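You operate a simulated robot arm through the tools that you are given. There is no shell and no other tool.

Carry out the task below with a simulated robot arm. There is one attempt and no reset: what you move stays moved.

TASK
Take the grab handle from the long black panel and leave it on the cream top. Take the white clip on the long black panel and put it away on the top of the wooden bench. Take the release bottle and leave it on the low shelf of the cart. Take the green block and put it on the black plate. Take the yellow clip on the blue panel on the table and put it away on the top of the wooden bench. Take the yellow lamp from the lower shelf of the panel table and put it on the long black panel. Fetch the yellow cloth and set it on the yellow plate. Take the blue tip and put it on the striped plate. Take the green tip and put it on the square blue pad. Take the bin from the middle board of the key shelf and put it on the top of the bonnet. Put the tin labelled "paste" from the top of the large blue panel on the lower shelf of the panel table and the tin marked "glaze" on the top of the steel bench. Lift the fuse box lid open. Do these in any order. Set down upright: grab handle, release bottle, lamp.

The check looks at the end state, three seconds after you hand in, the way a careful person would. Anything else that was tipped, shoved, dropped, spilled or broken makes it a failure. Lids that push on must go on centred and level and be pressed home; caps that screw on are set level and turned clockwise until they are tight. Flat cloth is picked up by pressing the open fingertips on it (5 to 10 N) and closing them slowly along it; thin cloth reads only 2 to 8 mm in the jaws.

THE ROBOT
A 7-joint arm with a two-finger parallel gripper on a trunk, on a base that drives. Base frame: it is fixed to the floor where the robot stands at the start and does not move with it; the origin is under the middle of the robot, x ahead of it, y to its left, z up. Lengths are in mm, angles in rad, forces in N, time in s.
With the tool pointing down near the work surface it reaches from about 240 to 400 mm from the robot's upright axis, wherever it stands. Its first joint turns from -2.897 to 2.897 rad. Places, roughly: bin (9x10x5 cm) [-3100, -2600, 500]; black plate [-2800, 2100, 900]; blue tip (3x3x3 cm) [-2100, -400, 900]; cream top [-2900, 400, 1200]; fuse box lid [-5700, 2300, 700]; grab handle (20x4x8 cm) [500, 100, 1000]; green block (8x8x3 cm) [400, 1200, 900]; green tip (3x3x3 cm) [-2100, -400, 900]; lamp [250, 2500, 250]; long black panel [500, 400, 900]; low shelf of the cart [-2800, 2100, 400]; lower shelf of the panel table [200, 2800, 300]; release bottle [500, -250, 1000]; square blue pad (7x7x3 cm) [300, 3200, 900]; striped plate (12x8x1 cm) [100, 2900, 900]; tin [-1500, 3750, 1000]; top of the bonnet [-1800, -2700, 1000]; top of the steel bench [-2200, -700, 900]; top of the wooden bench [-5000, 4600, 900]; white clip (4x3x4 cm) [500, 300, 1000]; yellow clip (4x3x4 cm) [300, 2100, 900]; yellow cloth (8x6x4 cm) [-2000, -600, 900]; yellow plate (12x8x1 cm) [-2900, 2000, 900]. Payload 3.43 kg.
The TCP is the grasp point between the finger pads, 34 mm short of the fingertips. In the tool frame z runs along the fingers and y along their closing line. Largest opening 128 mm; finger width 24, thickness 12; the body of the gripper, 48 by 130 mm, starts 96 mm behind the TCP.
Orientation is that of the tool frame in the base frame, as a unit quaternion [w, x, y, z]. With the fingers straight down and closing along the base's y, the tool's x points along the base's -x, its y along +y and its z along -z.

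THE INTERFACE
- The arm moves only by the tool step_arm. Its argument "increments" is a list of rows, each a list of 7 numbers: the shift along the tool's x, y, z in mm, then the turn, a rotation vector about the tool's x, y, z in rad, then the opening, from 0 (shut) to 1 (fully open). In form: [[tx, ty, tz, wx, wy, wz, claw], ...]. A call has 1 to 20 rows; each row shifts and turns the commanded pose from where the row before left it, along the tool's axes as they then stand. Rows are played at 5 a second. More than 50 mm and 0.15 rad between two rows, or a gripper value outside its range, and nothing of the call is played. Where a pose cannot be reached the arm comes as near as it can. A force on the tool above 40 N (or 10 N above the force at the start of the call, whichever is more), or a blocked arm, ends the call early, and 0.2 s more pass. Each finger travels about 108 mm/s and halts on what it meets, pressing with about 45 N; the grip force reading is that of the motor and also rises with nothing between the fingers. The clock runs only during rows and for 0.2 s after the last one: add rows that do not move to give the fingers time. It gives the time, the measured TCP pose, the force on the tool (base axes), the opening and the grip force at its end, in the units of the frame above (readings bear some noise), with the torque about the TCP (base axes, N m) and any sound that the robot's microphone picked up.
- Cameras (640 x 400 px; columns grow to the right, rows downward): "scene" is now at [-9.7, 145, 1556.1]; the picture's right is [0.06, -1.00, 0.00], its down [-0.70, -0.04, -0.71] and it looks along [0.71, 0.04, -0.70] (base axes); focal length 271 px, centre (320, 200). "wrist" rides on the gripper at [76, -11, -160] in the tool frame; the picture's right is [0.15, 0.99, 0.00], its down [-0.88, 0.13, -0.46] and it looks along [-0.45, 0.07, 0.89] (tool axes); focal length 234 px, centre (320, 200). There is no depth. A picture from a camera that has moved, and an enlarged one, comes with that camera's place and axes in the base frame and with its lens.
- get_image(camera): a new picture of that camera. No time passes.
- move_column(by): slides the trunk up (or, below 0, down) by that many mm; the arm and the scene camera ride with it, the base frame stays. It gives what a move gives, with no picture.
- drive_base(legs): drives the robot by 1 to 6 legs, each [ahead, left, turn to the left] in mm, mm and rad, along the robot's own axes; the way and the turn of a leg run together, so that a leg with both is an arc; at most 1500 mm and 3.142 rad a leg. The arm and the cameras ride along, it lands a little off, and it stops where it bumps. It gives what a move gives.
- turn_head(pan, tilt): turns the head with the scene camera to pan (to the left, within 1.501 rad either way) and tilt (down, from -0.506 to 1.204), counted from straight ahead of the robot. It gives what a move gives.
- zoom(camera, box): a new picture of the part [left, top, right, bottom] of that camera's present view, enlarged. No time passes.
- finish_job(): hands the job in; it is judged then, once.

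Places have to be worked out from the pictures, the camera data and where the tool is seen. Open the gripper and draw the arm clear of the work before you hand the job in, unless the task says otherwise.

The tools are called after "Call:" as name(argument=value, ...) on one line, values as JSON. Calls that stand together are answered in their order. step_arm: Moves the arm, as the interface text tells. Its arguments: {"type":"object","properties":{"increments":{"type":"array","items":{"type":"array","items":{"type":"number"}}}},"required":["increments"]} The other tools are called the same way: move_column (by) slides the trunk up or down; drive_base (legs) drives the base; turn_head (pan, tilt) turns the head that bears the scene camera; get_image (camera) takes a picture; zoom (camera, box) takes an enlarged picture of a part of a camera's view; finish_job () hands the job in.

At the start:

```text
t: 0.0
eef_pos: [389.8, -38.5, 1166.5]
tcp_rot: [0.0, 0.0, 1.0, 0.0]
force: [0.4, -0.1, 0.4]
ft_torque: [0.0, -0.02, 0.0]
finger_gap: 128.1
gripper_force: 0.1
trunk travel left (down, up): [-275.0, 49.0]
robot x, y, heading: [-0.4, 1.4, 0.003]
head pan, tilt: [0.061, 0.778]
```

scene: 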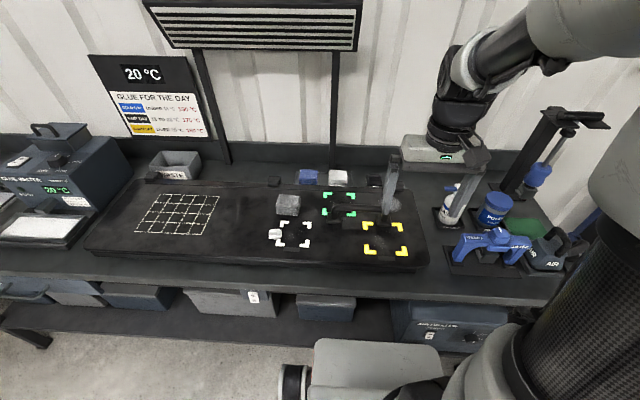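
wrist: 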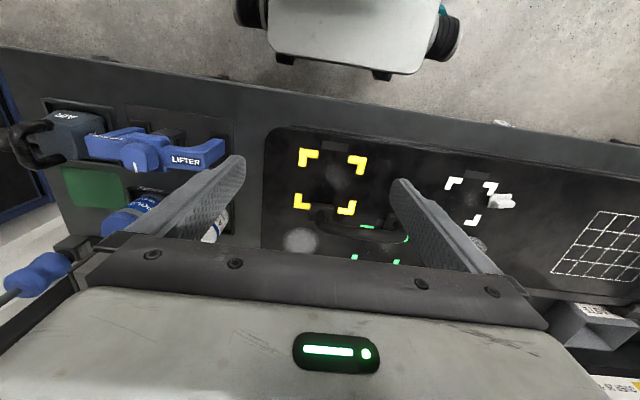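

The first picture shows the long black panel bench ahead, with the tool above it. I'll look closer at the panel before moving anything.

Call:
zoom(camera="scene", box=[240, 130, 440, 280])

Call:
zoom(camera="scene", box=[400, 100, 600, 300])

Call:
zoom(camera="wrist", box=[240, 130, 540, 280])

```text
2.67 times, centred on (340, 205) of scene
camera zoom: at [-9.7, 145.0, 1556.1], right [0.06, -1.0, 0.0], down [-0.7, -0.04, -0.71], along [0.71, 0.04, -0.7], focal length 722 px, centre (267, 187)
```

zoom: 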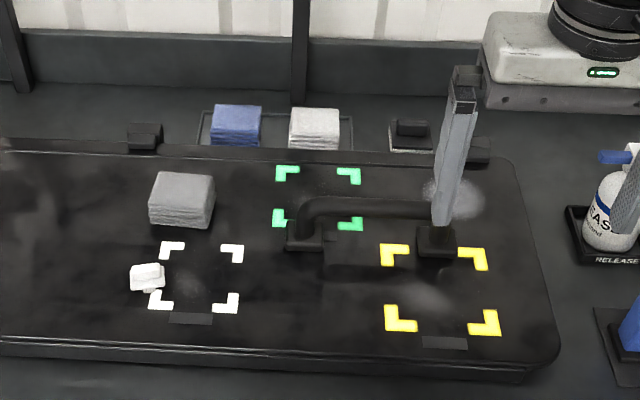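

```text
2.00 times, centred on (500, 200) of scene
camera zoom: at [-9.7, 145.0, 1556.1], right [0.06, -1.0, 0.0], down [-0.7, -0.04, -0.71], along [0.71, 0.04, -0.7], focal length 542 px, centre (-40, 200)
```

zoom: 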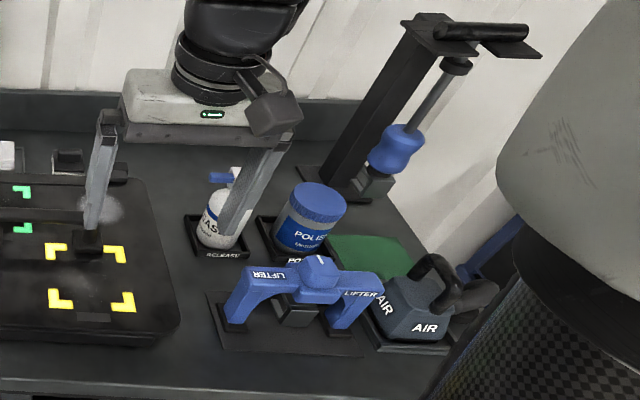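

```text
2.13 times, centred on (390, 205) of wrist
camera zoom: at [314.8, -49.8, 1325.7], right [-0.15, 0.99, 0.0], down [0.88, 0.13, 0.46], along [0.45, 0.07, -0.89], focal length 500 px, centre (171, 189)
```

zoom: 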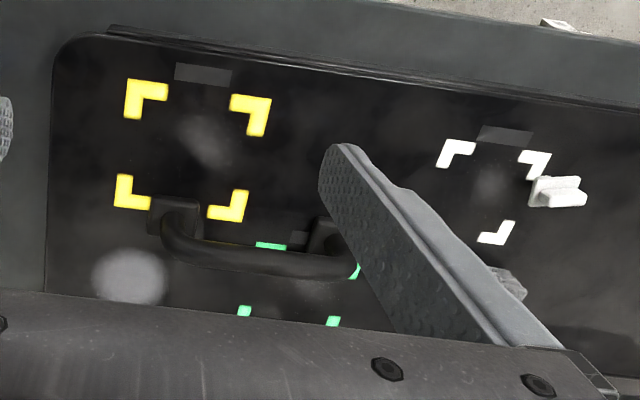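

Before moving I'll survey the room with the head to find clear driving lanes.

Call:
turn_head(pan=1.4, tilt=0.4)

Call:
get_image(camera="scene")

Call:
turn_head(pan=-1.4, tilt=0.4)

Call:
get_image(camera="scene")

Call:
turn_head(pan=0.0, tilt=1.0)

Call:
get_image(camera="scene")

```text
t: 1.5
eef_pos: [390.8, -38.6, 1166.3]
tcp_rot: [0.001, 0.001, 1.0, -0.001]
force: [0.4, 0.0, 0.7]
ft_torque: [0.01, -0.02, 0.02]
finger_gap: 128.1
gripper_force: 0.1
trunk travel left (down, up): [-275.0, 49.0]
robot x, y, heading: [-0.5, -2.8, 0.001]
head pan, tilt: [1.4, 0.4]
```

```text
taken
camera scene: at [-75.4, 231.4, 1589.5], right [0.99, -0.17, 0.0], down [-0.07, -0.38, -0.92], along [0.16, 0.91, -0.39], focal length 271 px, centre (320, 200)
```

scene: 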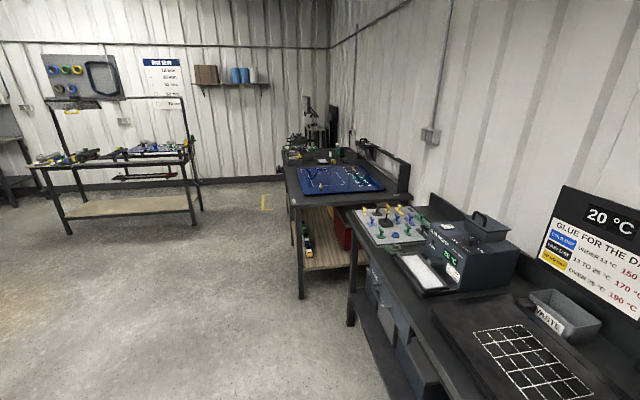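

```text
t: 4.0
eef_pos: [390.3, -37.5, 1167.4]
tcp_rot: [0.0, 0.0, 1.0, 0.0]
force: [-0.3, 0.8, -0.2]
ft_torque: [-0.01, -0.01, -0.01]
finger_gap: 128.1
gripper_force: 0.1
trunk travel left (down, up): [-275.0, 49.0]
robot x, y, heading: [2.8, -2.2, -0.004]
head pan, tilt: [-1.4, 0.4]
```

```text
taken
camera scene: at [-75.4, 48.8, 1589.5], right [-0.99, -0.17, 0.0], down [-0.07, 0.38, -0.92], along [0.16, -0.91, -0.39], focal length 271 px, centre (320, 200)
```

scene: 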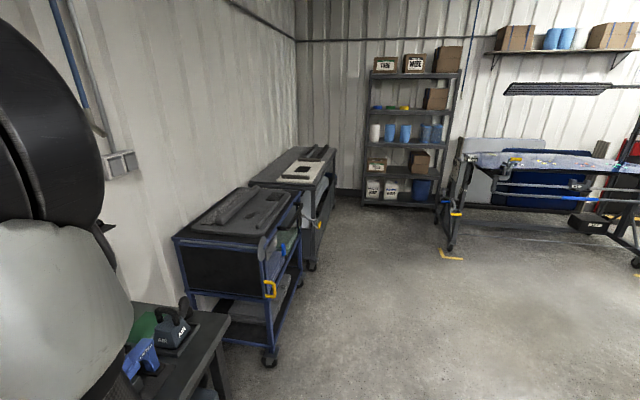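

```text
t: 5.5
eef_pos: [391.3, -39.2, 1165.9]
tcp_rot: [0.0, 0.0, 1.0, -0.001]
force: [-0.9, 0.3, -0.5]
ft_torque: [0.02, 0.01, 0.01]
finger_gap: 128.1
gripper_force: 0.0
trunk travel left (down, up): [-275.0, 49.0]
robot x, y, heading: [3.0, 0.6, -0.001]
head pan, tilt: [0.0, 1.0]
```

```text
taken
camera scene: at [-21.5, 140.0, 1539.3], right [0.0, -1.0, 0.0], down [-0.84, 0.0, -0.54], along [0.54, 0.0, -0.84], focal length 271 px, centre (320, 200)
```

scene: 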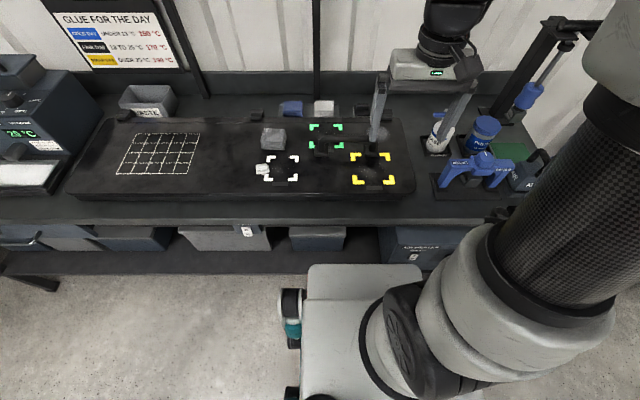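

The bench front edge is near x≈340 and the handle bar near (520, 60, ~1010). I'll edge the robot forward a little so the panel comes in reach.

Call:
drive_base(legs=[[130, 60, 0]])

Call:
get_image(camera="scene")

Call:
get_image(camera="wrist")

```text
t: 6.5
eef_pos: [440.7, -11.3, 1164.0]
tcp_rot: [-0.001, -0.001, 1.0, -0.001]
force: [0.3, -0.9, -0.9]
ft_torque: [-0.01, 0.0, -0.04]
finger_gap: 127.9
gripper_force: 0.0
trunk travel left (down, up): [-275.0, 49.0]
robot x, y, heading: [47.3, 25.0, -0.001]
head pan, tilt: [0.0, 1.0]
stopped in leg 1: the robot was blocked; the commanded pose is now the measured one
```

```text
taken
camera scene: at [27.0, 165.9, 1539.3], right [0.0, -1.0, 0.0], down [-0.84, 0.0, -0.54], along [0.54, 0.0, -0.84], focal length 271 px, centre (320, 200)
```

scene: 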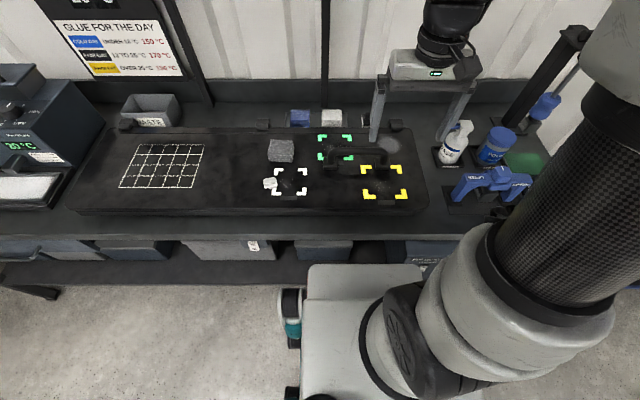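

```text
taken
camera wrist: at [364.1, -23.2, 1324.5], right [-0.15, 0.99, 0.0], down [0.88, 0.13, 0.45], along [0.45, 0.07, -0.89], focal length 234 px, centre (320, 200)
```

wrist: 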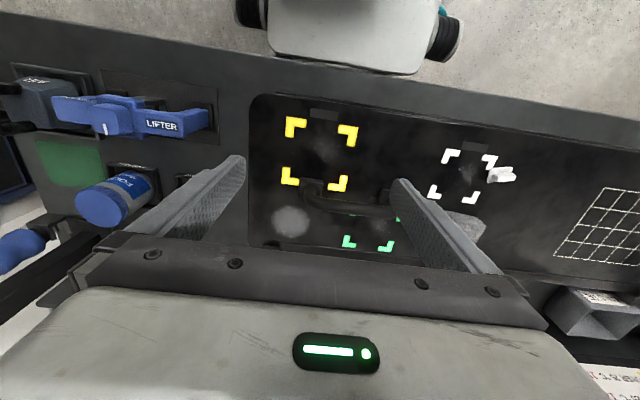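

The base stopped at x≈47 against something. I'll look down at the chassis front and the bench's underside to see what limits the approach.

Call:
turn_head(pan=0.5, tilt=1.2)

Call:
get_image(camera="scene")

Call:
turn_head(pan=-0.4, tilt=1.2)

Call:
get_image(camera="scene")

Call:
zoom(camera="wrist", box=[200, 0, 500, 150])

```text
t: 7.5
eef_pos: [438.9, -13.3, 1164.2]
tcp_rot: [-0.001, -0.001, 1.0, 0.0]
force: [-0.1, 0.2, 0.2]
ft_torque: [-0.02, -0.01, 0.0]
finger_gap: 127.7
gripper_force: 0.1
trunk travel left (down, up): [-275.0, 49.0]
robot x, y, heading: [44.4, 27.6, 0.0]
head pan, tilt: [0.499, 1.201]
```

```text
taken
camera scene: at [6.2, 192.8, 1526.7], right [0.48, -0.88, 0.0], down [-0.82, -0.45, -0.36], along [0.32, 0.17, -0.93], focal length 271 px, centre (320, 200)
```

scene: 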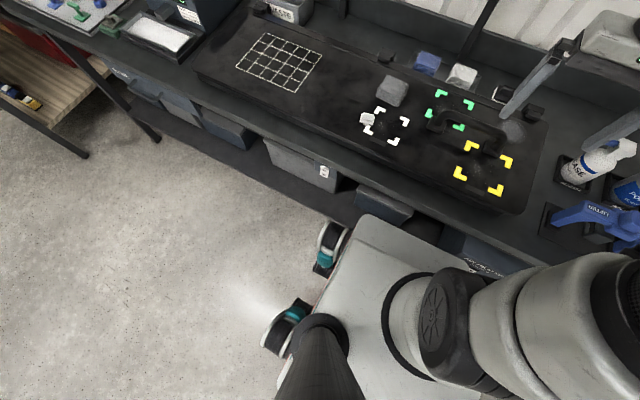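

```text
t: 8.7
eef_pos: [439.9, -12.7, 1163.5]
tcp_rot: [0.0, 0.0, 1.0, -0.001]
force: [0.7, -0.7, 0.1]
ft_torque: [0.0, -0.03, -0.02]
finger_gap: 128.1
gripper_force: 0.1
trunk travel left (down, up): [-275.0, 49.0]
robot x, y, heading: [50.3, 28.9, -0.002]
head pan, tilt: [-0.4, 1.201]
```

```text
taken
camera scene: at [12.7, 160.0, 1526.7], right [-0.11, -0.99, 0.0], down [-0.93, 0.1, -0.36], along [0.36, -0.04, -0.93], focal length 271 px, centre (320, 200)
```

scene: 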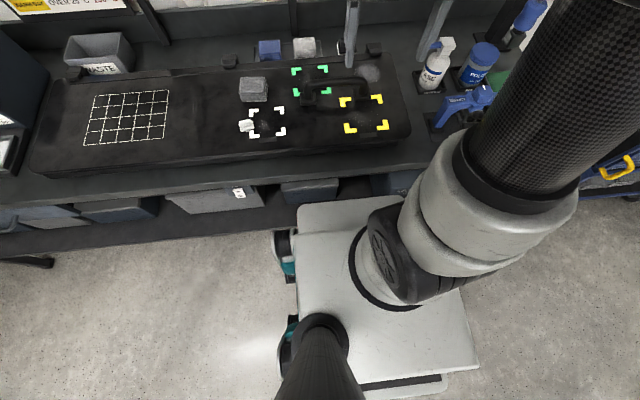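

```text
2.13 times, centred on (350, 75) of wrist
camera zoom: at [363.9, -23.3, 1324.5], right [-0.15, 0.99, 0.0], down [0.88, 0.13, 0.45], along [0.45, 0.07, -0.89], focal length 500 px, centre (256, 467)
```

zoom: 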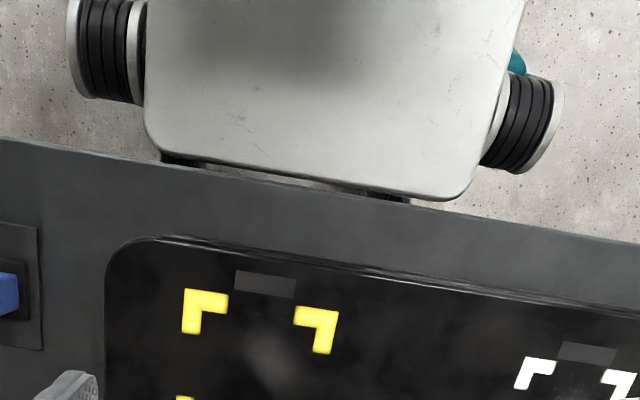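

The platform front is essentially at the bench edge, so this is as close as it gets head-on. I'll test how far the arm can reach forward with the tool down at this height.

Call:
step_arm(increments=[[-25, 0, 0, 0, 0, 0, 1], [-25, 0, 0, 0, 0, 0, 1], [-25, 0, 0, 0, 0, 0, 1], [-25, 0, 0, 0, 0, 0, 1], [0, 0, 0, 0, 0, 0, 1]])

```text
t: 9.9
eef_pos: [542.1, -12.1, 1164.6]
tcp_rot: [-0.001, 0.0, 1.0, -0.001]
force: [0.2, 0.2, 0.7]
ft_torque: [0.01, 0.04, 0.02]
finger_gap: 127.9
gripper_force: 0.0
trunk travel left (down, up): [-275.0, 49.0]
robot x, y, heading: [49.0, 28.1, 0.001]
head pan, tilt: [-0.4, 1.201]
```

The arm reaches x=542 at this height, so the trunk can do the vertical travel. I'll turn the gripper 90° so the fingers close along x across the handle bar, and move over y≈60.

Call:
step_arm(increments=[[0, 20, 0, 0, 0, 0.15, 1], [3, 20, 0, 0, 0, 0.15, 1], [0, 0, 0, 0, 0, 0.15, 1], [0, 0, 0, 0, 0, 0.15, 1], [0, 0, 0, 0, 0, 0.15, 1], [0, 0, 0, 0, 0, 0.15, 1], [0, 0, 0, 0, 0, 0.15, 1], [0, 0, 0, 0, 0, 0.15, 1], [0, 0, 0, 0, 0, 0.15, 1], [0, 0, 0, 0, 0, 0.15, 1], [0, 0, 0, 0, 0, 0.0708, 1], [0, 0, 0, 0, 0, 0, 1]])

Call:
get_image(camera="wrist")

Call:
get_image(camera="scene")

```text
t: 12.5
eef_pos: [539.1, 28.8, 1165.2]
tcp_rot: [0.0, 0.707, 0.707, -0.001]
force: [-0.4, -0.1, 0.1]
ft_torque: [0.01, -0.01, -0.03]
finger_gap: 128.0
gripper_force: 0.0
trunk travel left (down, up): [-275.0, 49.0]
robot x, y, heading: [49.9, 22.0, 0.004]
head pan, tilt: [-0.4, 1.201]
```

```text
taken
camera wrist: at [528.4, 104.7, 1324.6], right [0.99, 0.15, 0.0], down [0.13, -0.88, 0.46], along [0.07, -0.45, -0.89], focal length 234 px, centre (320, 200)
```

wrist: 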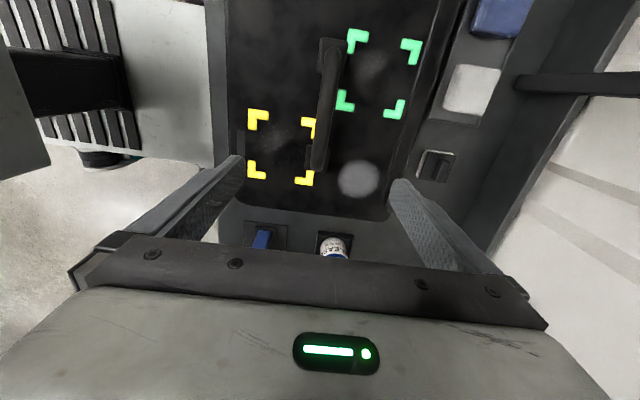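

```text
taken
camera scene: at [8.6, 144.3, 1526.7], right [-0.39, -0.92, 0.0], down [-0.86, 0.36, -0.36], along [0.33, -0.14, -0.93], focal length 271 px, centre (320, 200)
```

scene: 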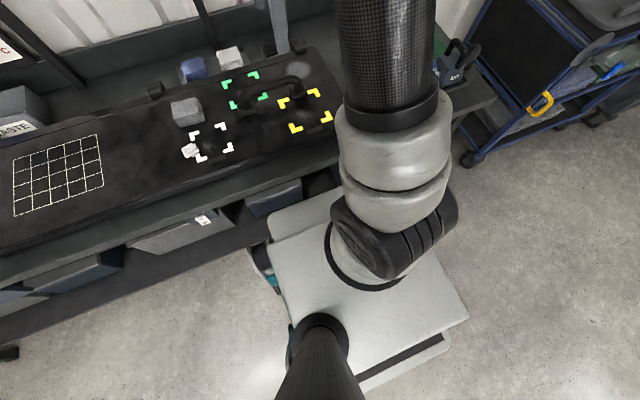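

The bar lies along y, near x≈541, from y≈0 to 140. I'll shift the TCP to the bar's middle and lower the trunk by 100 for a second look.

Call:
step_arm(increments=[[20, 1, 0, 0, 0, 0, 1], [21, 1, 0, 0, 0, 0, 1], [0, 0, 0, 0, 0, 0, 1]])

Call:
move_column(by=-90)

Call:
get_image(camera="wrist")

```text
t: 13.3
eef_pos: [539.8, 68.8, 1165.3]
tcp_rot: [0.0, 0.706, 0.708, -0.001]
force: [0.3, 0.1, -0.5]
ft_torque: [-0.01, -0.02, 0.01]
finger_gap: 127.8
gripper_force: 0.1
trunk travel left (down, up): [-275.0, 49.0]
robot x, y, heading: [48.9, 27.1, -0.0]
head pan, tilt: [-0.4, 1.201]
```

```text
t: 14.5
eef_pos: [541.1, 67.9, 1077.1]
tcp_rot: [0.0, 0.707, 0.707, -0.001]
force: [0.2, 0.4, 0.3]
ft_torque: [-0.01, -0.01, 0.0]
finger_gap: 128.0
gripper_force: 0.0
trunk travel left (down, up): [-185.0, 139.0]
robot x, y, heading: [46.4, 26.2, -0.003]
head pan, tilt: [-0.4, 1.201]
```

```text
taken
camera wrist: at [529.4, 144.7, 1235.5], right [0.99, 0.15, 0.0], down [0.13, -0.88, 0.46], along [0.07, -0.45, -0.89], focal length 234 px, centre (320, 200)
```

wrist: 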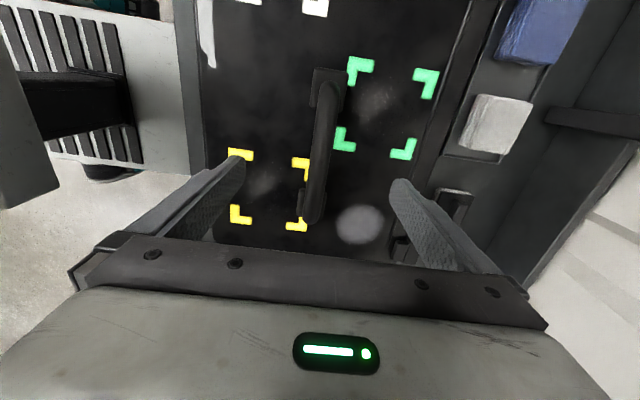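

The bar is about 3 mm further in x, the panel surface ≈940. I'll lower to TCP z≈992 with fingertips still clear of the panel.

Call:
step_arm(increments=[[0, 3, 0, 0, 0, 0, 1], [0, 0, 0, 0, 0, 0, 1]])

Call:
move_column(by=-83)

Call:
get_image(camera="wrist")

Call:
get_image(camera="scene")

```text
t: 15.1
eef_pos: [543.1, 69.1, 1076.4]
tcp_rot: [0.0, 0.707, 0.707, -0.001]
force: [-0.1, -0.3, -1.2]
ft_torque: [0.05, 0.01, 0.01]
finger_gap: 128.0
gripper_force: 0.1
trunk travel left (down, up): [-185.0, 139.0]
robot x, y, heading: [47.1, 25.4, -0.002]
head pan, tilt: [-0.4, 1.201]
```

```text
t: 16.3
eef_pos: [543.5, 67.8, 993.3]
tcp_rot: [0.0, 0.707, 0.708, -0.001]
force: [0.1, -0.2, 0.0]
ft_torque: [0.05, -0.03, 0.0]
finger_gap: 128.3
gripper_force: 0.2
trunk travel left (down, up): [-102.0, 222.0]
robot x, y, heading: [46.3, 25.6, 0.003]
head pan, tilt: [-0.4, 1.201]
```

```text
taken
camera wrist: at [531.9, 144.5, 1152.8], right [0.99, 0.15, 0.0], down [0.13, -0.88, 0.46], along [0.07, -0.45, -0.89], focal length 234 px, centre (320, 200)
```

wrist: 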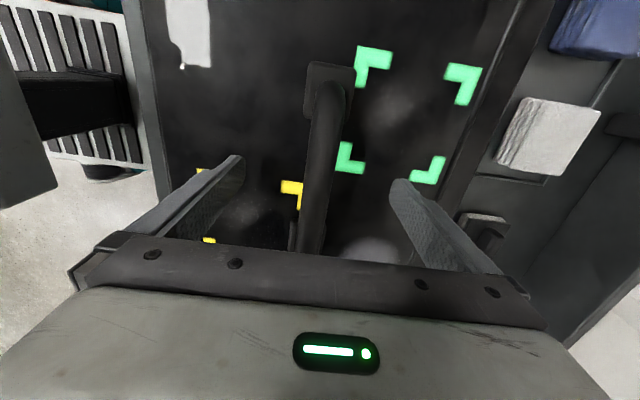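

```text
taken
camera scene: at [8.5, 144.3, 1353.7], right [-0.39, -0.92, 0.0], down [-0.86, 0.36, -0.36], along [0.33, -0.14, -0.93], focal length 271 px, centre (320, 200)
```

scene: 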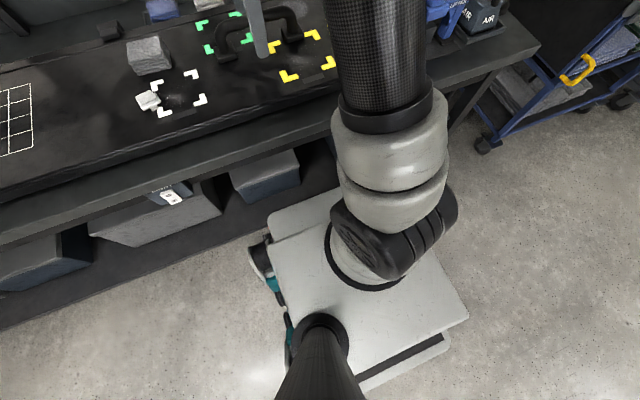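

The bar is between the fingers about at TCP height. Closing gently with time for the fingers to stop.

Call:
step_arm(increments=[[0, 0, 0, 0, 0, 0, 0.5], [0, 0, 0, 0, 0, 0, 0.3], [0, 0, 0, 0, 0, 0, 0.15], [0, 0, 0, 0, 0, 0, 0], [0, 0, 0, 0, 0, 0, 0], [0, 0, 0, 0, 0, 0, 0], [0, 0, 0, 0, 0, 0, 0]])

Call:
get_image(camera="wrist")

```text
t: 17.9
eef_pos: [541.6, 68.9, 993.1]
tcp_rot: [0.0, 0.706, 0.708, -0.001]
force: [0.1, -0.5, 1.0]
ft_torque: [0.0, -0.05, -0.04]
finger_gap: 20.9
gripper_force: 44.8
trunk travel left (down, up): [-102.0, 222.0]
robot x, y, heading: [49.0, 26.1, -0.001]
head pan, tilt: [-0.4, 1.201]
```

```text
taken
camera wrist: at [531.9, 144.5, 1152.7], right [0.99, 0.15, 0.0], down [0.13, -0.88, 0.46], along [0.07, -0.45, -0.89], focal length 234 px, centre (320, 200)
```

wrist: 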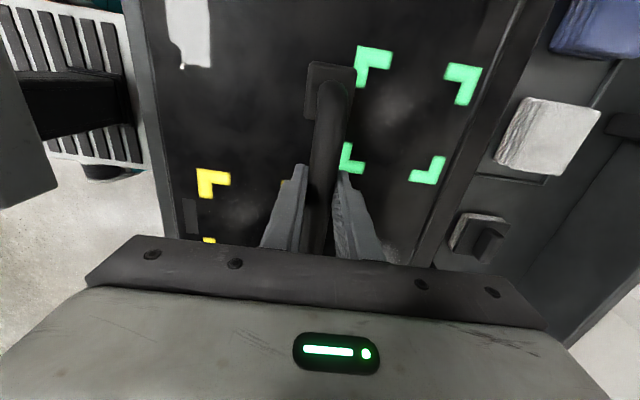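

Gripped at 20.9 mm. Lifting with the trunk and checking the load.

Call:
move_column(by=60)

Call:
get_image(camera="wrist")

Call:
get_image(camera="scene")

```text
t: 18.9
eef_pos: [542.7, 68.8, 1053.4]
tcp_rot: [-0.001, 0.707, 0.707, -0.001]
force: [-0.8, 0.0, -0.6]
ft_torque: [0.01, 0.01, 0.0]
finger_gap: 20.7
gripper_force: 45.0
trunk travel left (down, up): [-162.0, 162.0]
robot x, y, heading: [49.0, 25.7, 0.002]
head pan, tilt: [-0.4, 1.201]
```

```text
taken
camera wrist: at [532.0, 144.5, 1212.5], right [0.99, 0.15, 0.0], down [0.13, -0.88, 0.46], along [0.07, -0.45, -0.89], focal length 234 px, centre (320, 200)
```

wrist: 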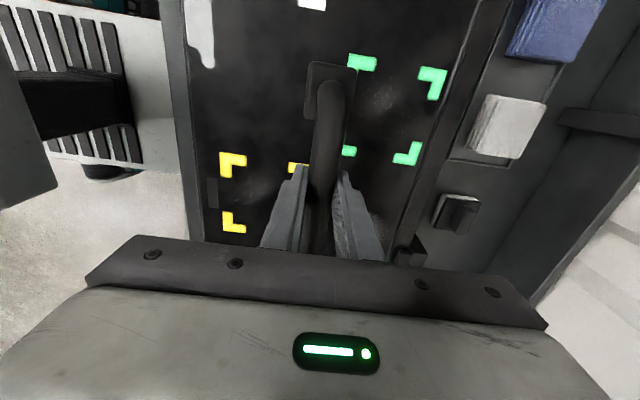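

```text
taken
camera scene: at [8.7, 144.3, 1413.6], right [-0.39, -0.92, 0.0], down [-0.86, 0.36, -0.36], along [0.33, -0.14, -0.93], focal length 271 px, centre (320, 200)
```

scene: 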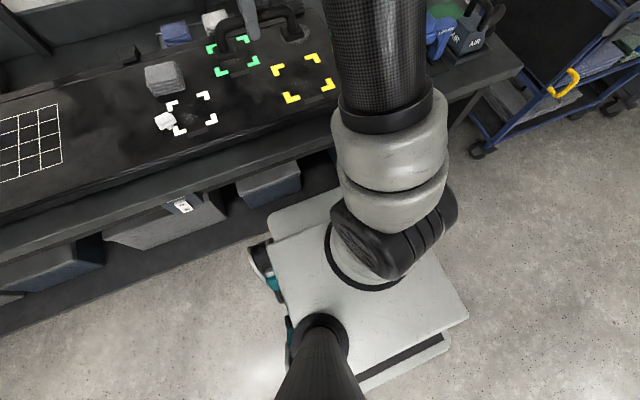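

The handle came up cleanly. I'll raise the trunk, back off, and turn around to look at the other side of the room.

Call:
move_column(by=160)

Call:
drive_base(legs=[[-700, 0, 0], [0, 0, 3.1416]])

Call:
turn_head(pan=0, tilt=0.35)

Call:
get_image(camera="scene")

Call:
turn_head(pan=0.9, tilt=0.35)

Call:
get_image(camera="scene")

Call:
turn_head(pan=-0.9, tilt=0.35)

Call:
get_image(camera="scene")

```text
t: 20.8
eef_pos: [543.9, 68.1, 1211.7]
tcp_rot: [0.001, 0.706, 0.708, -0.002]
force: [-0.4, 0.3, -0.4]
ft_torque: [0.02, 0.03, -0.02]
finger_gap: 20.6
gripper_force: 44.9
trunk travel left (down, up): [-322.0, 2.0]
robot x, y, heading: [47.2, 23.4, 0.002]
head pan, tilt: [-0.4, 1.201]
```

```text
refused: 3.1416 is not a number from -3.14159 to 3.14159
```

```text
t: 21.9
eef_pos: [542.7, 68.4, 1213.1]
tcp_rot: [0.0, 0.707, 0.707, -0.001]
force: [0.7, -0.3, -1.4]
ft_torque: [0.0, 0.0, 0.05]
finger_gap: 20.8
gripper_force: 44.9
trunk travel left (down, up): [-322.0, 2.0]
robot x, y, heading: [47.6, 25.3, -0.001]
head pan, tilt: [0.0, 0.351]
```

```text
taken
camera scene: at [50.2, 166.0, 1641.0], right [0.0, -1.0, 0.0], down [-0.34, 0.0, -0.94], along [0.94, 0.0, -0.34], focal length 271 px, centre (320, 200)
```

scene: 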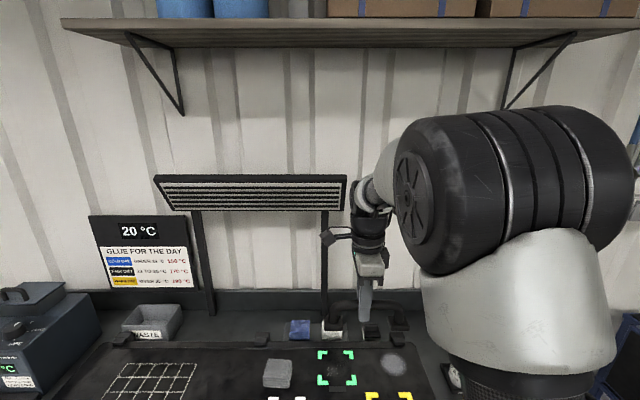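

```text
t: 23.1
eef_pos: [543.2, 69.1, 1212.5]
tcp_rot: [0.0, 0.706, 0.708, -0.001]
force: [-0.4, 0.6, -0.5]
ft_torque: [-0.05, 0.01, -0.04]
finger_gap: 21.0
gripper_force: 45.2
trunk travel left (down, up): [-322.0, 2.0]
robot x, y, heading: [47.5, 24.4, -0.002]
head pan, tilt: [0.901, 0.351]
```

```text
taken
camera scene: at [15.0, 239.0, 1641.0], right [0.78, -0.62, 0.0], down [-0.21, -0.27, -0.94], along [0.58, 0.74, -0.34], focal length 271 px, centre (320, 200)
```

scene: 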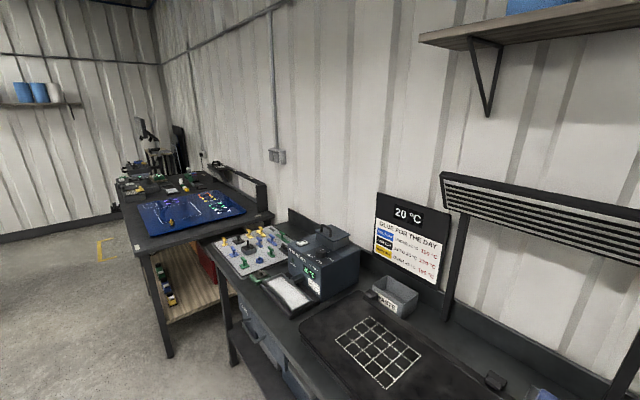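

```text
t: 24.9
eef_pos: [544.1, 69.0, 1213.5]
tcp_rot: [0.0, 0.707, 0.707, -0.002]
force: [-0.6, -0.2, -0.6]
ft_torque: [0.02, 0.0, -0.01]
finger_gap: 20.8
gripper_force: 44.7
trunk travel left (down, up): [-322.0, 2.0]
robot x, y, heading: [47.7, 27.8, 0.003]
head pan, tilt: [-0.901, 0.351]
```

```text
taken
camera scene: at [15.0, 93.1, 1641.0], right [-0.78, -0.62, 0.0], down [-0.21, 0.27, -0.94], along [0.58, -0.74, -0.34], focal length 271 px, centre (320, 200)
```

scene: 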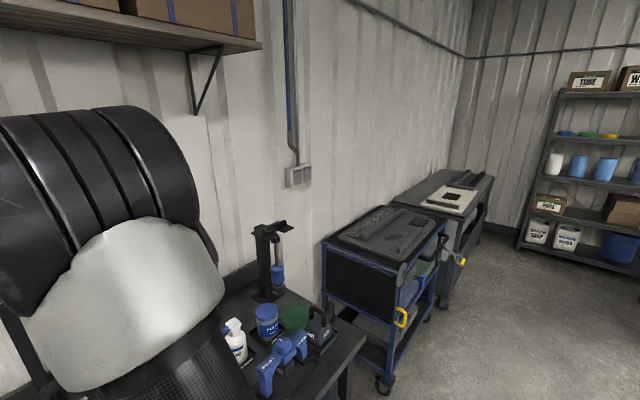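

The turn was out of limits; I'll drive back and turn with an allowed angle.

Call:
drive_base(legs=[[-750, 0, 0], [0, 0, 3.1415]])

Call:
turn_head(pan=0, tilt=0.35)

Call:
get_image(camera="scene")

Call:
turn_head(pan=0.9, tilt=0.35)

Call:
get_image(camera="scene")

Call:
turn_head(pan=-0.9, tilt=0.35)

Call:
get_image(camera="scene")

```text
t: 36.3
eef_pos: [-1181.9, 18.8, 1213.8]
tcp_rot: [0.001, -0.683, 0.731, 0.0]
force: [0.0, 0.1, -1.1]
ft_torque: [0.02, -0.01, -0.02]
finger_gap: 20.7
gripper_force: 44.9
trunk travel left (down, up): [-322.0, 2.0]
robot x, y, heading: [-684.7, 25.7, 3.071]
head pan, tilt: [-0.901, 0.351]
```

```text
t: 37.5
eef_pos: [-1182.3, 17.8, 1212.8]
tcp_rot: [0.001, -0.683, 0.73, 0.0]
force: [-0.1, 0.6, -1.1]
ft_torque: [-0.05, 0.0, 0.0]
finger_gap: 20.8
gripper_force: 45.6
trunk travel left (down, up): [-322.0, 2.0]
robot x, y, heading: [-687.8, 24.2, 3.072]
head pan, tilt: [0.0, 0.351]
```

```text
taken
camera scene: at [-699.6, -113.2, 1641.0], right [0.07, 1.0, 0.0], down [0.34, -0.02, -0.94], along [-0.94, 0.07, -0.34], focal length 271 px, centre (320, 200)
```

scene: 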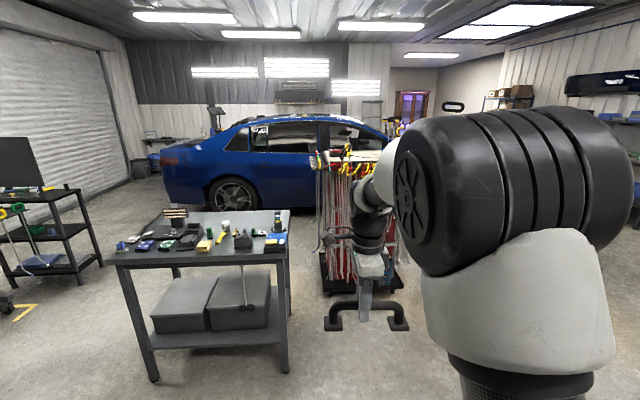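

```text
t: 38.7
eef_pos: [-1181.5, 19.0, 1213.9]
tcp_rot: [0.002, -0.683, 0.73, 0.0]
force: [-0.6, 0.4, -1.7]
ft_torque: [-0.01, -0.03, 0.0]
finger_gap: 21.0
gripper_force: 44.8
trunk travel left (down, up): [-322.0, 2.0]
robot x, y, heading: [-683.1, 25.4, 3.075]
head pan, tilt: [0.901, 0.351]
```

```text
taken
camera scene: at [-669.6, -188.5, 1641.0], right [-0.74, 0.68, 0.0], down [0.23, 0.25, -0.94], along [-0.63, -0.69, -0.34], focal length 271 px, centre (320, 200)
```

scene: 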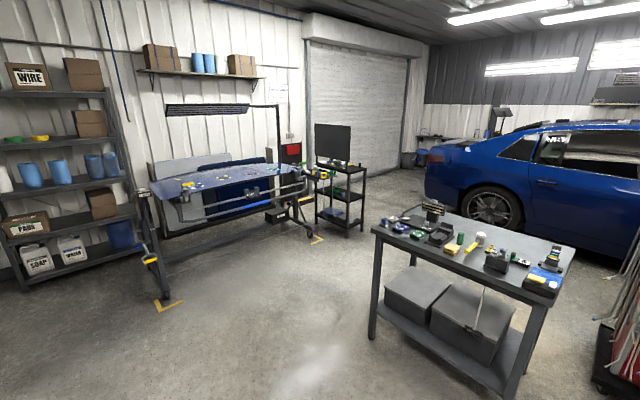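

```text
t: 40.5
eef_pos: [-1183.5, 17.4, 1211.8]
tcp_rot: [0.001, -0.682, 0.731, 0.001]
force: [0.6, 0.3, -0.8]
ft_torque: [0.0, -0.02, 0.0]
finger_gap: 20.9
gripper_force: 45.0
trunk travel left (down, up): [-322.0, 2.0]
robot x, y, heading: [-686.3, 26.5, 3.072]
head pan, tilt: [-0.901, 0.351]
```

```text
taken
camera scene: at [-659.4, -43.0, 1641.0], right [0.82, 0.57, 0.0], down [0.19, -0.28, -0.94], along [-0.53, 0.77, -0.34], focal length 271 px, centre (320, 200)
```

scene: 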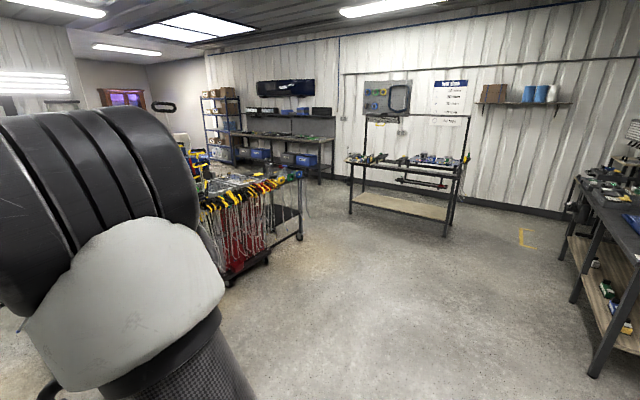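

The steel bench is at about x −1970, y −1080…−240, and the cable carousel (likely the cream top) near (−2900, 450). I'll drive to about (−1900, 430) and look closer.

Call:
drive_base(legs=[[0, 0, 0.07], [600, -400, 0], [600, 0, 0]])

Call:
turn_head(pan=0, tilt=0.55)

Call:
get_image(camera="scene")

Call:
get_image(camera="wrist")

```text
t: 48.4
eef_pos: [-2416.0, 414.1, 1213.5]
tcp_rot: [0.001, -0.696, 0.718, 0.0]
force: [0.1, 0.1, -1.0]
ft_torque: [0.0, 0.0, 0.0]
finger_gap: 20.7
gripper_force: 44.9
trunk travel left (down, up): [-322.0, 2.0]
robot x, y, heading: [-1918.6, 439.8, 3.109]
head pan, tilt: [-0.901, 0.351]
```

```text
t: 49.6
eef_pos: [-2415.5, 414.9, 1211.8]
tcp_rot: [0.001, -0.696, 0.718, 0.001]
force: [-0.4, 0.6, -0.7]
ft_torque: [0.01, -0.02, 0.01]
finger_gap: 21.0
gripper_force: 44.5
trunk travel left (down, up): [-322.0, 2.0]
robot x, y, heading: [-1918.0, 440.1, 3.105]
head pan, tilt: [0.0, 0.55]
```

```text
taken
camera scene: at [-1925.6, 300.3, 1622.8], right [0.03, 1.0, 0.0], down [0.52, -0.02, -0.85], along [-0.85, 0.03, -0.52], focal length 271 px, centre (320, 200)
```

scene: 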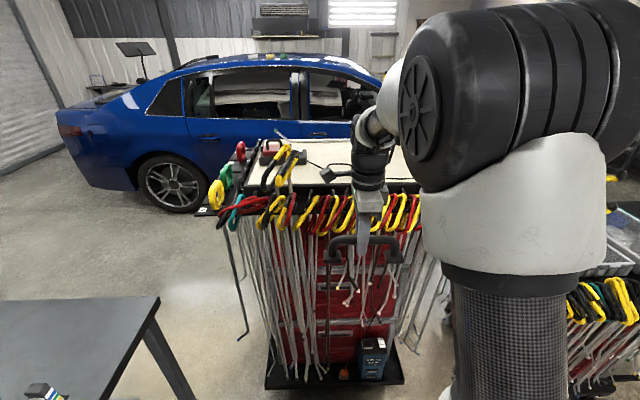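

```text
taken
camera wrist: at [-2407.2, 337.9, 1372.6], right [-0.99, -0.11, 0.0], down [-0.1, 0.88, 0.46], along [-0.05, 0.45, -0.89], focal length 234 px, centre (320, 200)
```

wrist: 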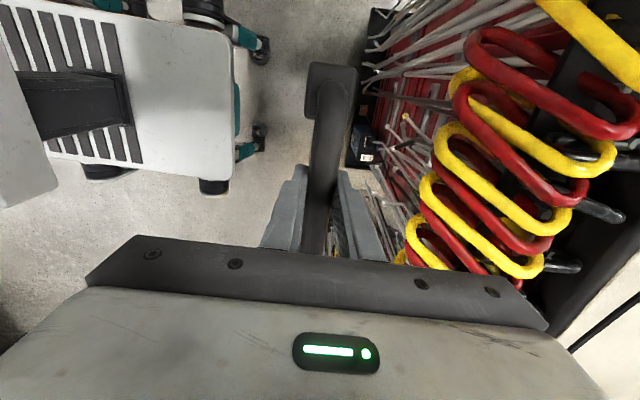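

The cream top is the tool trolley's top, with handles hanging round its edge. I'll zoom in to judge free space and heights.

Call:
zoom(camera="scene", box=[200, 110, 460, 280])

Call:
turn_head(pan=-1.2, tilt=0.45)

Call:
get_image(camera="scene")

Call:
turn_head(pan=0.4, tilt=0.45)

Call:
get_image(camera="scene")

```text
2.35 times, centred on (330, 195) of scene
camera zoom: at [-1925.6, 300.3, 1622.8], right [0.03, 1.0, 0.0], down [0.52, -0.02, -0.85], along [-0.85, 0.03, -0.52], focal length 637 px, centre (296, 212)
```

zoom: 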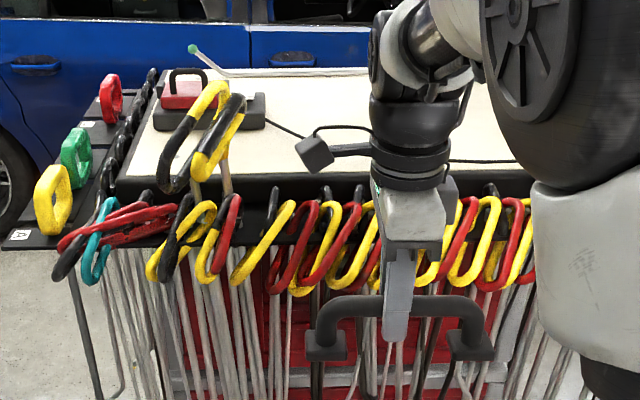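

```text
t: 51.0
eef_pos: [-2414.8, 414.5, 1213.1]
tcp_rot: [0.001, -0.696, 0.718, 0.0]
force: [0.3, -0.3, -0.9]
ft_torque: [-0.02, 0.0, -0.04]
finger_gap: 20.6
gripper_force: 45.0
trunk travel left (down, up): [-322.0, 2.0]
robot x, y, heading: [-1923.1, 440.3, 3.111]
head pan, tilt: [-1.201, 0.45]
```

```text
taken
camera scene: at [-1866.2, 383.9, 1631.8], right [0.94, 0.33, 0.0], down [0.14, -0.41, -0.9], along [-0.3, 0.85, -0.44], focal length 271 px, centre (320, 200)
```

scene: 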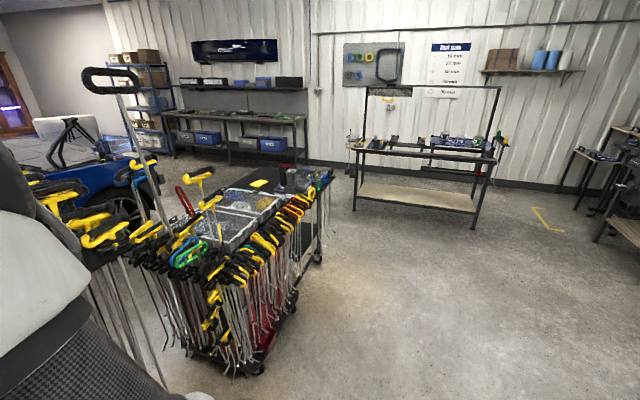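

```text
t: 52.6
eef_pos: [-2416.3, 414.2, 1213.1]
tcp_rot: [0.001, -0.696, 0.718, 0.0]
force: [-0.1, 0.3, -1.3]
ft_torque: [0.01, 0.01, 0.0]
finger_gap: 20.7
gripper_force: 44.9
trunk travel left (down, up): [-322.0, 2.0]
robot x, y, heading: [-1920.0, 442.8, 3.107]
head pan, tilt: [0.4, 0.45]
```

```text
taken
camera scene: at [-1921.7, 264.4, 1631.8], right [-0.36, 0.93, 0.0], down [0.41, 0.16, -0.9], along [-0.84, -0.32, -0.44], focal length 271 px, centre (320, 200)
```

scene: 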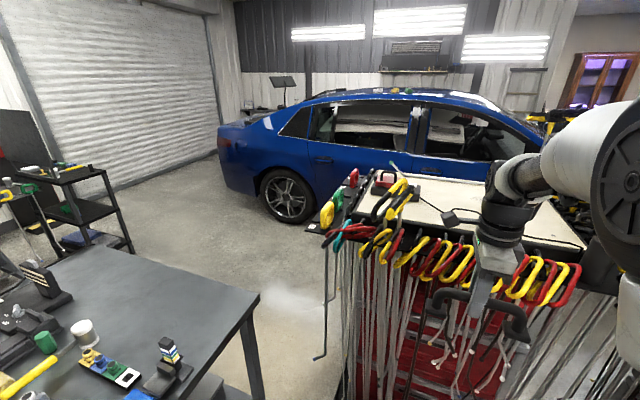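

I'll zoom on the trolley top from this head angle to see what lies on it.

Call:
zoom(camera="scene", box=[320, 150, 600, 310])

```text
2.29 times, centred on (460, 230) of scene
camera zoom: at [-1921.7, 264.4, 1631.8], right [-0.36, 0.93, 0.0], down [0.41, 0.16, -0.9], along [-0.84, -0.32, -0.44], focal length 619 px, centre (0, 131)
```

zoom: 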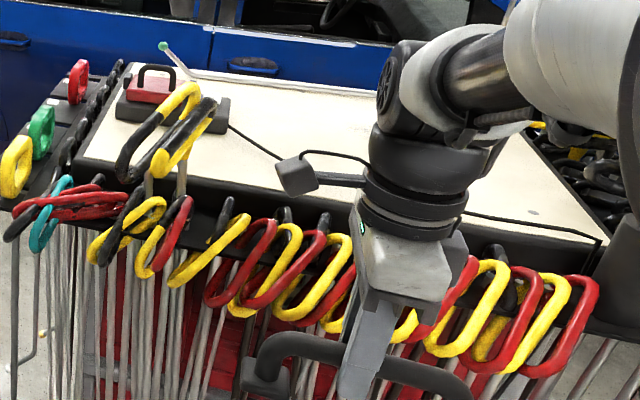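

A thin cable runs along the front of the cream top, but behind it (x≈−2850…−3000, y≈350…600) it is clear. I'll test how high and far the arm reaches here, before approaching.

Call:
step_arm(increments=[[0, 0, -40, 0, 0, 0, 0], [0, 0, -40, 0, 0, 0, 0], [0, 20, -20, 0, 0, 0, 0], [0, 25, 0, 0, 0, 0, 0], [0, 25, 0, 0, 0, 0, 0], [0, 25, 0, 0, 0, 0, 0], [0, 0, 0, 0, 0, 0, 0], [0, 0, 0, 0, 0, 0, 0]])

```text
t: 54.5
eef_pos: [-2511.6, 418.2, 1315.2]
tcp_rot: [0.001, -0.696, 0.718, 0.0]
force: [0.2, -0.9, -1.1]
ft_torque: [-0.02, -0.03, -0.01]
finger_gap: 21.2
gripper_force: 44.7
trunk travel left (down, up): [-322.0, 2.0]
robot x, y, heading: [-1917.3, 441.7, 3.106]
head pan, tilt: [0.4, 0.45]
```

It reached 594 mm out at z 1315; testing a bit more extension.

Call:
step_arm(increments=[[0, 25, 0, 0, 0, 0, 0], [0, 25, 0, 0, 0, 0, 0], [0, 25, 0, 0, 0, 0, 0], [0, 0, 0, 0, 0, 0, 0], [0, 0, 0, 0, 0, 0, 0]])

Call:
turn_head(pan=0.25, tilt=0.6)

Call:
get_image(camera="scene")

Call:
get_image(camera="wrist")

```text
t: 55.6
eef_pos: [-2584.4, 420.2, 1312.5]
tcp_rot: [0.002, -0.695, 0.719, 0.0]
force: [0.2, 0.0, -0.5]
ft_torque: [-0.03, 0.02, 0.01]
finger_gap: 21.1
gripper_force: 44.9
trunk travel left (down, up): [-322.0, 2.0]
robot x, y, heading: [-1919.5, 438.3, 3.111]
head pan, tilt: [0.4, 0.45]
```

```text
t: 56.4
eef_pos: [-2583.7, 420.4, 1312.5]
tcp_rot: [0.002, -0.696, 0.718, 0.0]
force: [0.4, -0.6, -1.6]
ft_torque: [-0.02, 0.03, -0.03]
finger_gap: 21.0
gripper_force: 45.5
trunk travel left (down, up): [-322.0, 2.0]
robot x, y, heading: [-1922.4, 439.7, 3.108]
head pan, tilt: [0.25, 0.6]
```

```text
taken
camera scene: at [-1922.2, 278.2, 1618.3], right [-0.21, 0.98, 0.0], down [0.55, 0.12, -0.83], along [-0.81, -0.18, -0.56], focal length 271 px, centre (320, 200)
```

scene: 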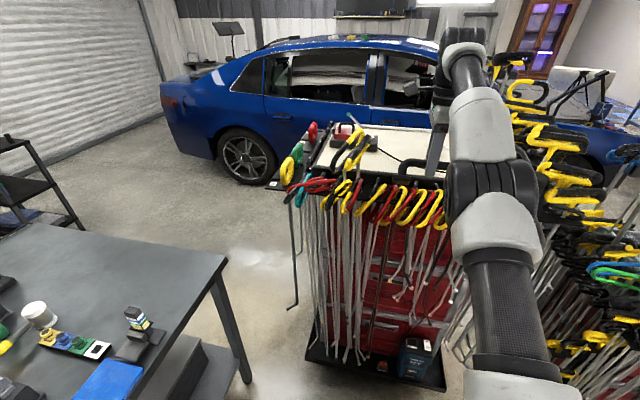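

```text
taken
camera wrist: at [-2575.3, 343.1, 1472.5], right [-0.99, -0.11, 0.0], down [-0.1, 0.88, 0.46], along [-0.05, 0.45, -0.89], focal length 234 px, centre (320, 200)
```

wrist: 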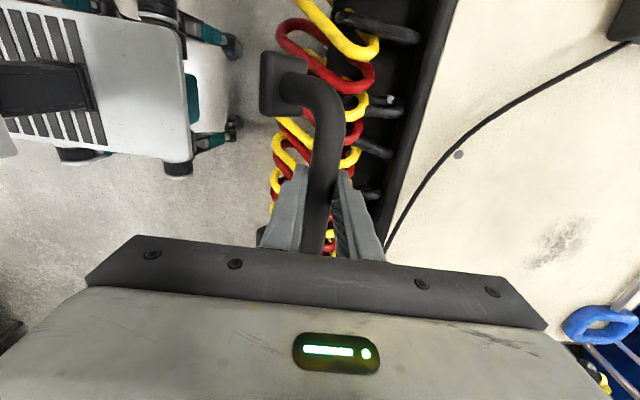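

The foot of the handle appears to have shifted in the wrist view; I'll zoom in to check whether the handle has swung in the grip.

Call:
zoom(camera="wrist", box=[200, 20, 440, 280])

Call:
zoom(camera="scene", box=[360, 60, 480, 220])

```text
1.54 times, centred on (320, 150) of wrist
camera zoom: at [-2575.3, 343.1, 1472.5], right [-0.99, -0.11, 0.0], down [-0.1, 0.88, 0.46], along [-0.05, 0.45, -0.89], focal length 360 px, centre (320, 277)
```

zoom: 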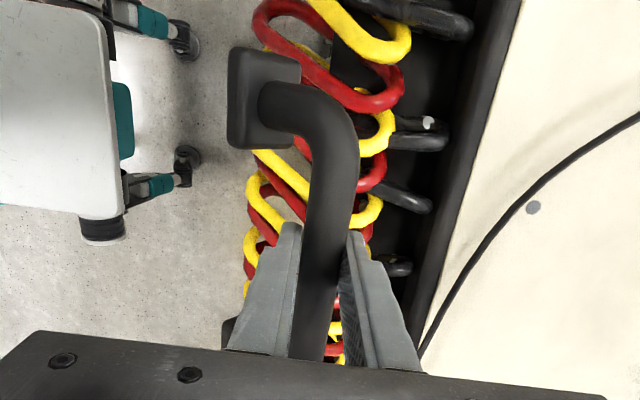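

```text
2.50 times, centred on (420, 140) of scene
camera zoom: at [-1922.2, 278.2, 1618.3], right [-0.21, 0.98, 0.0], down [0.55, 0.12, -0.83], along [-0.81, -0.18, -0.56], focal length 677 px, centre (70, 350)
```

zoom: 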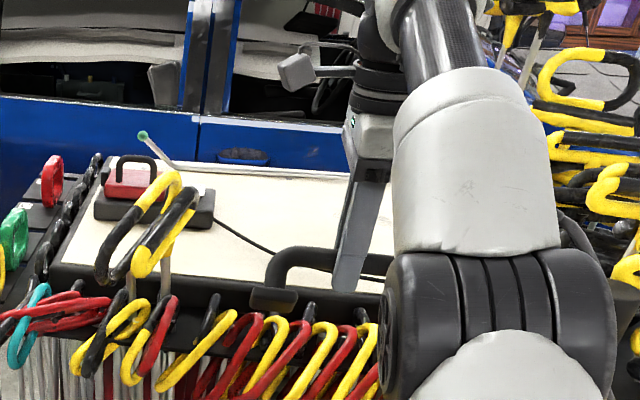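

The handle has swung about its bar by roughly 55° (feet towards the robot), though it is still firmly held. I'll tilt the gripper forward about the bar axis so the handle hangs upright again, slowly, then check.

Call:
step_arm(increments=[[0, 0, 0, -0.1, 0, 0, 0], [0, 0, 0, -0.1, 0, 0, 0], [0, 0, 0, -0.1, 0, 0, 0], [0, 0, 0, -0.1, 0, 0, 0], [0, 0, 0, -0.1, 0, 0, 0], [0, 0, 0, -0.1, 0, 0, 0], [0, 0, 0, -0.1, 0, 0, 0], [0, 0, 0, -0.1, 0, 0, 0], [0, 0, 0, -0.1, 0, 0, 0], [0, 0, 0, 0, 0, 0, 0]])

Call:
zoom(camera="scene", box=[330, 60, 530, 220])

Call:
get_image(camera="wrist")

```text
t: 58.5
eef_pos: [-2585.1, 418.6, 1311.8]
tcp_rot: [-0.301, -0.627, 0.646, 0.312]
force: [5.2, -1.1, 0.1]
ft_torque: [0.11, -0.31, -0.45]
finger_gap: 21.1
gripper_force: 44.8
trunk travel left (down, up): [-322.0, 2.0]
robot x, y, heading: [-1918.6, 444.8, 3.107]
head pan, tilt: [0.25, 0.6]
```

```text
2.50 times, centred on (430, 140) of scene
camera zoom: at [-1921.4, 278.2, 1618.2], right [-0.21, 0.98, 0.0], down [0.55, 0.12, -0.83], along [-0.81, -0.18, -0.56], focal length 677 px, centre (45, 350)
```

zoom: 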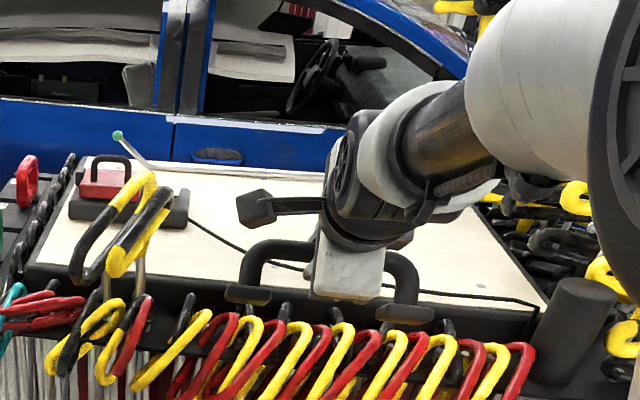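

```text
taken
camera wrist: at [-2454.9, 339.0, 1402.6], right [-0.62, -0.13, 0.77], down [0.3, 0.87, 0.39], along [-0.72, 0.47, -0.5], focal length 234 px, centre (320, 200)
```

wrist: 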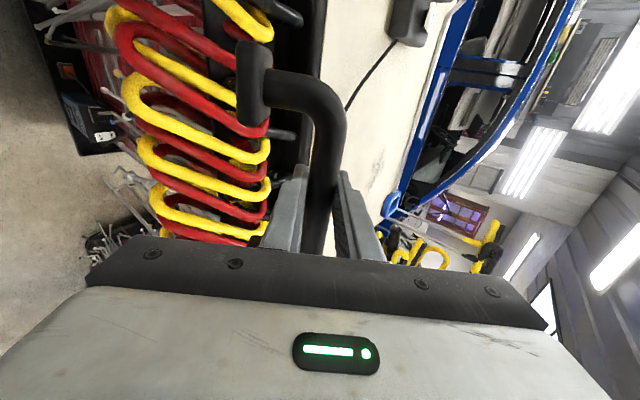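

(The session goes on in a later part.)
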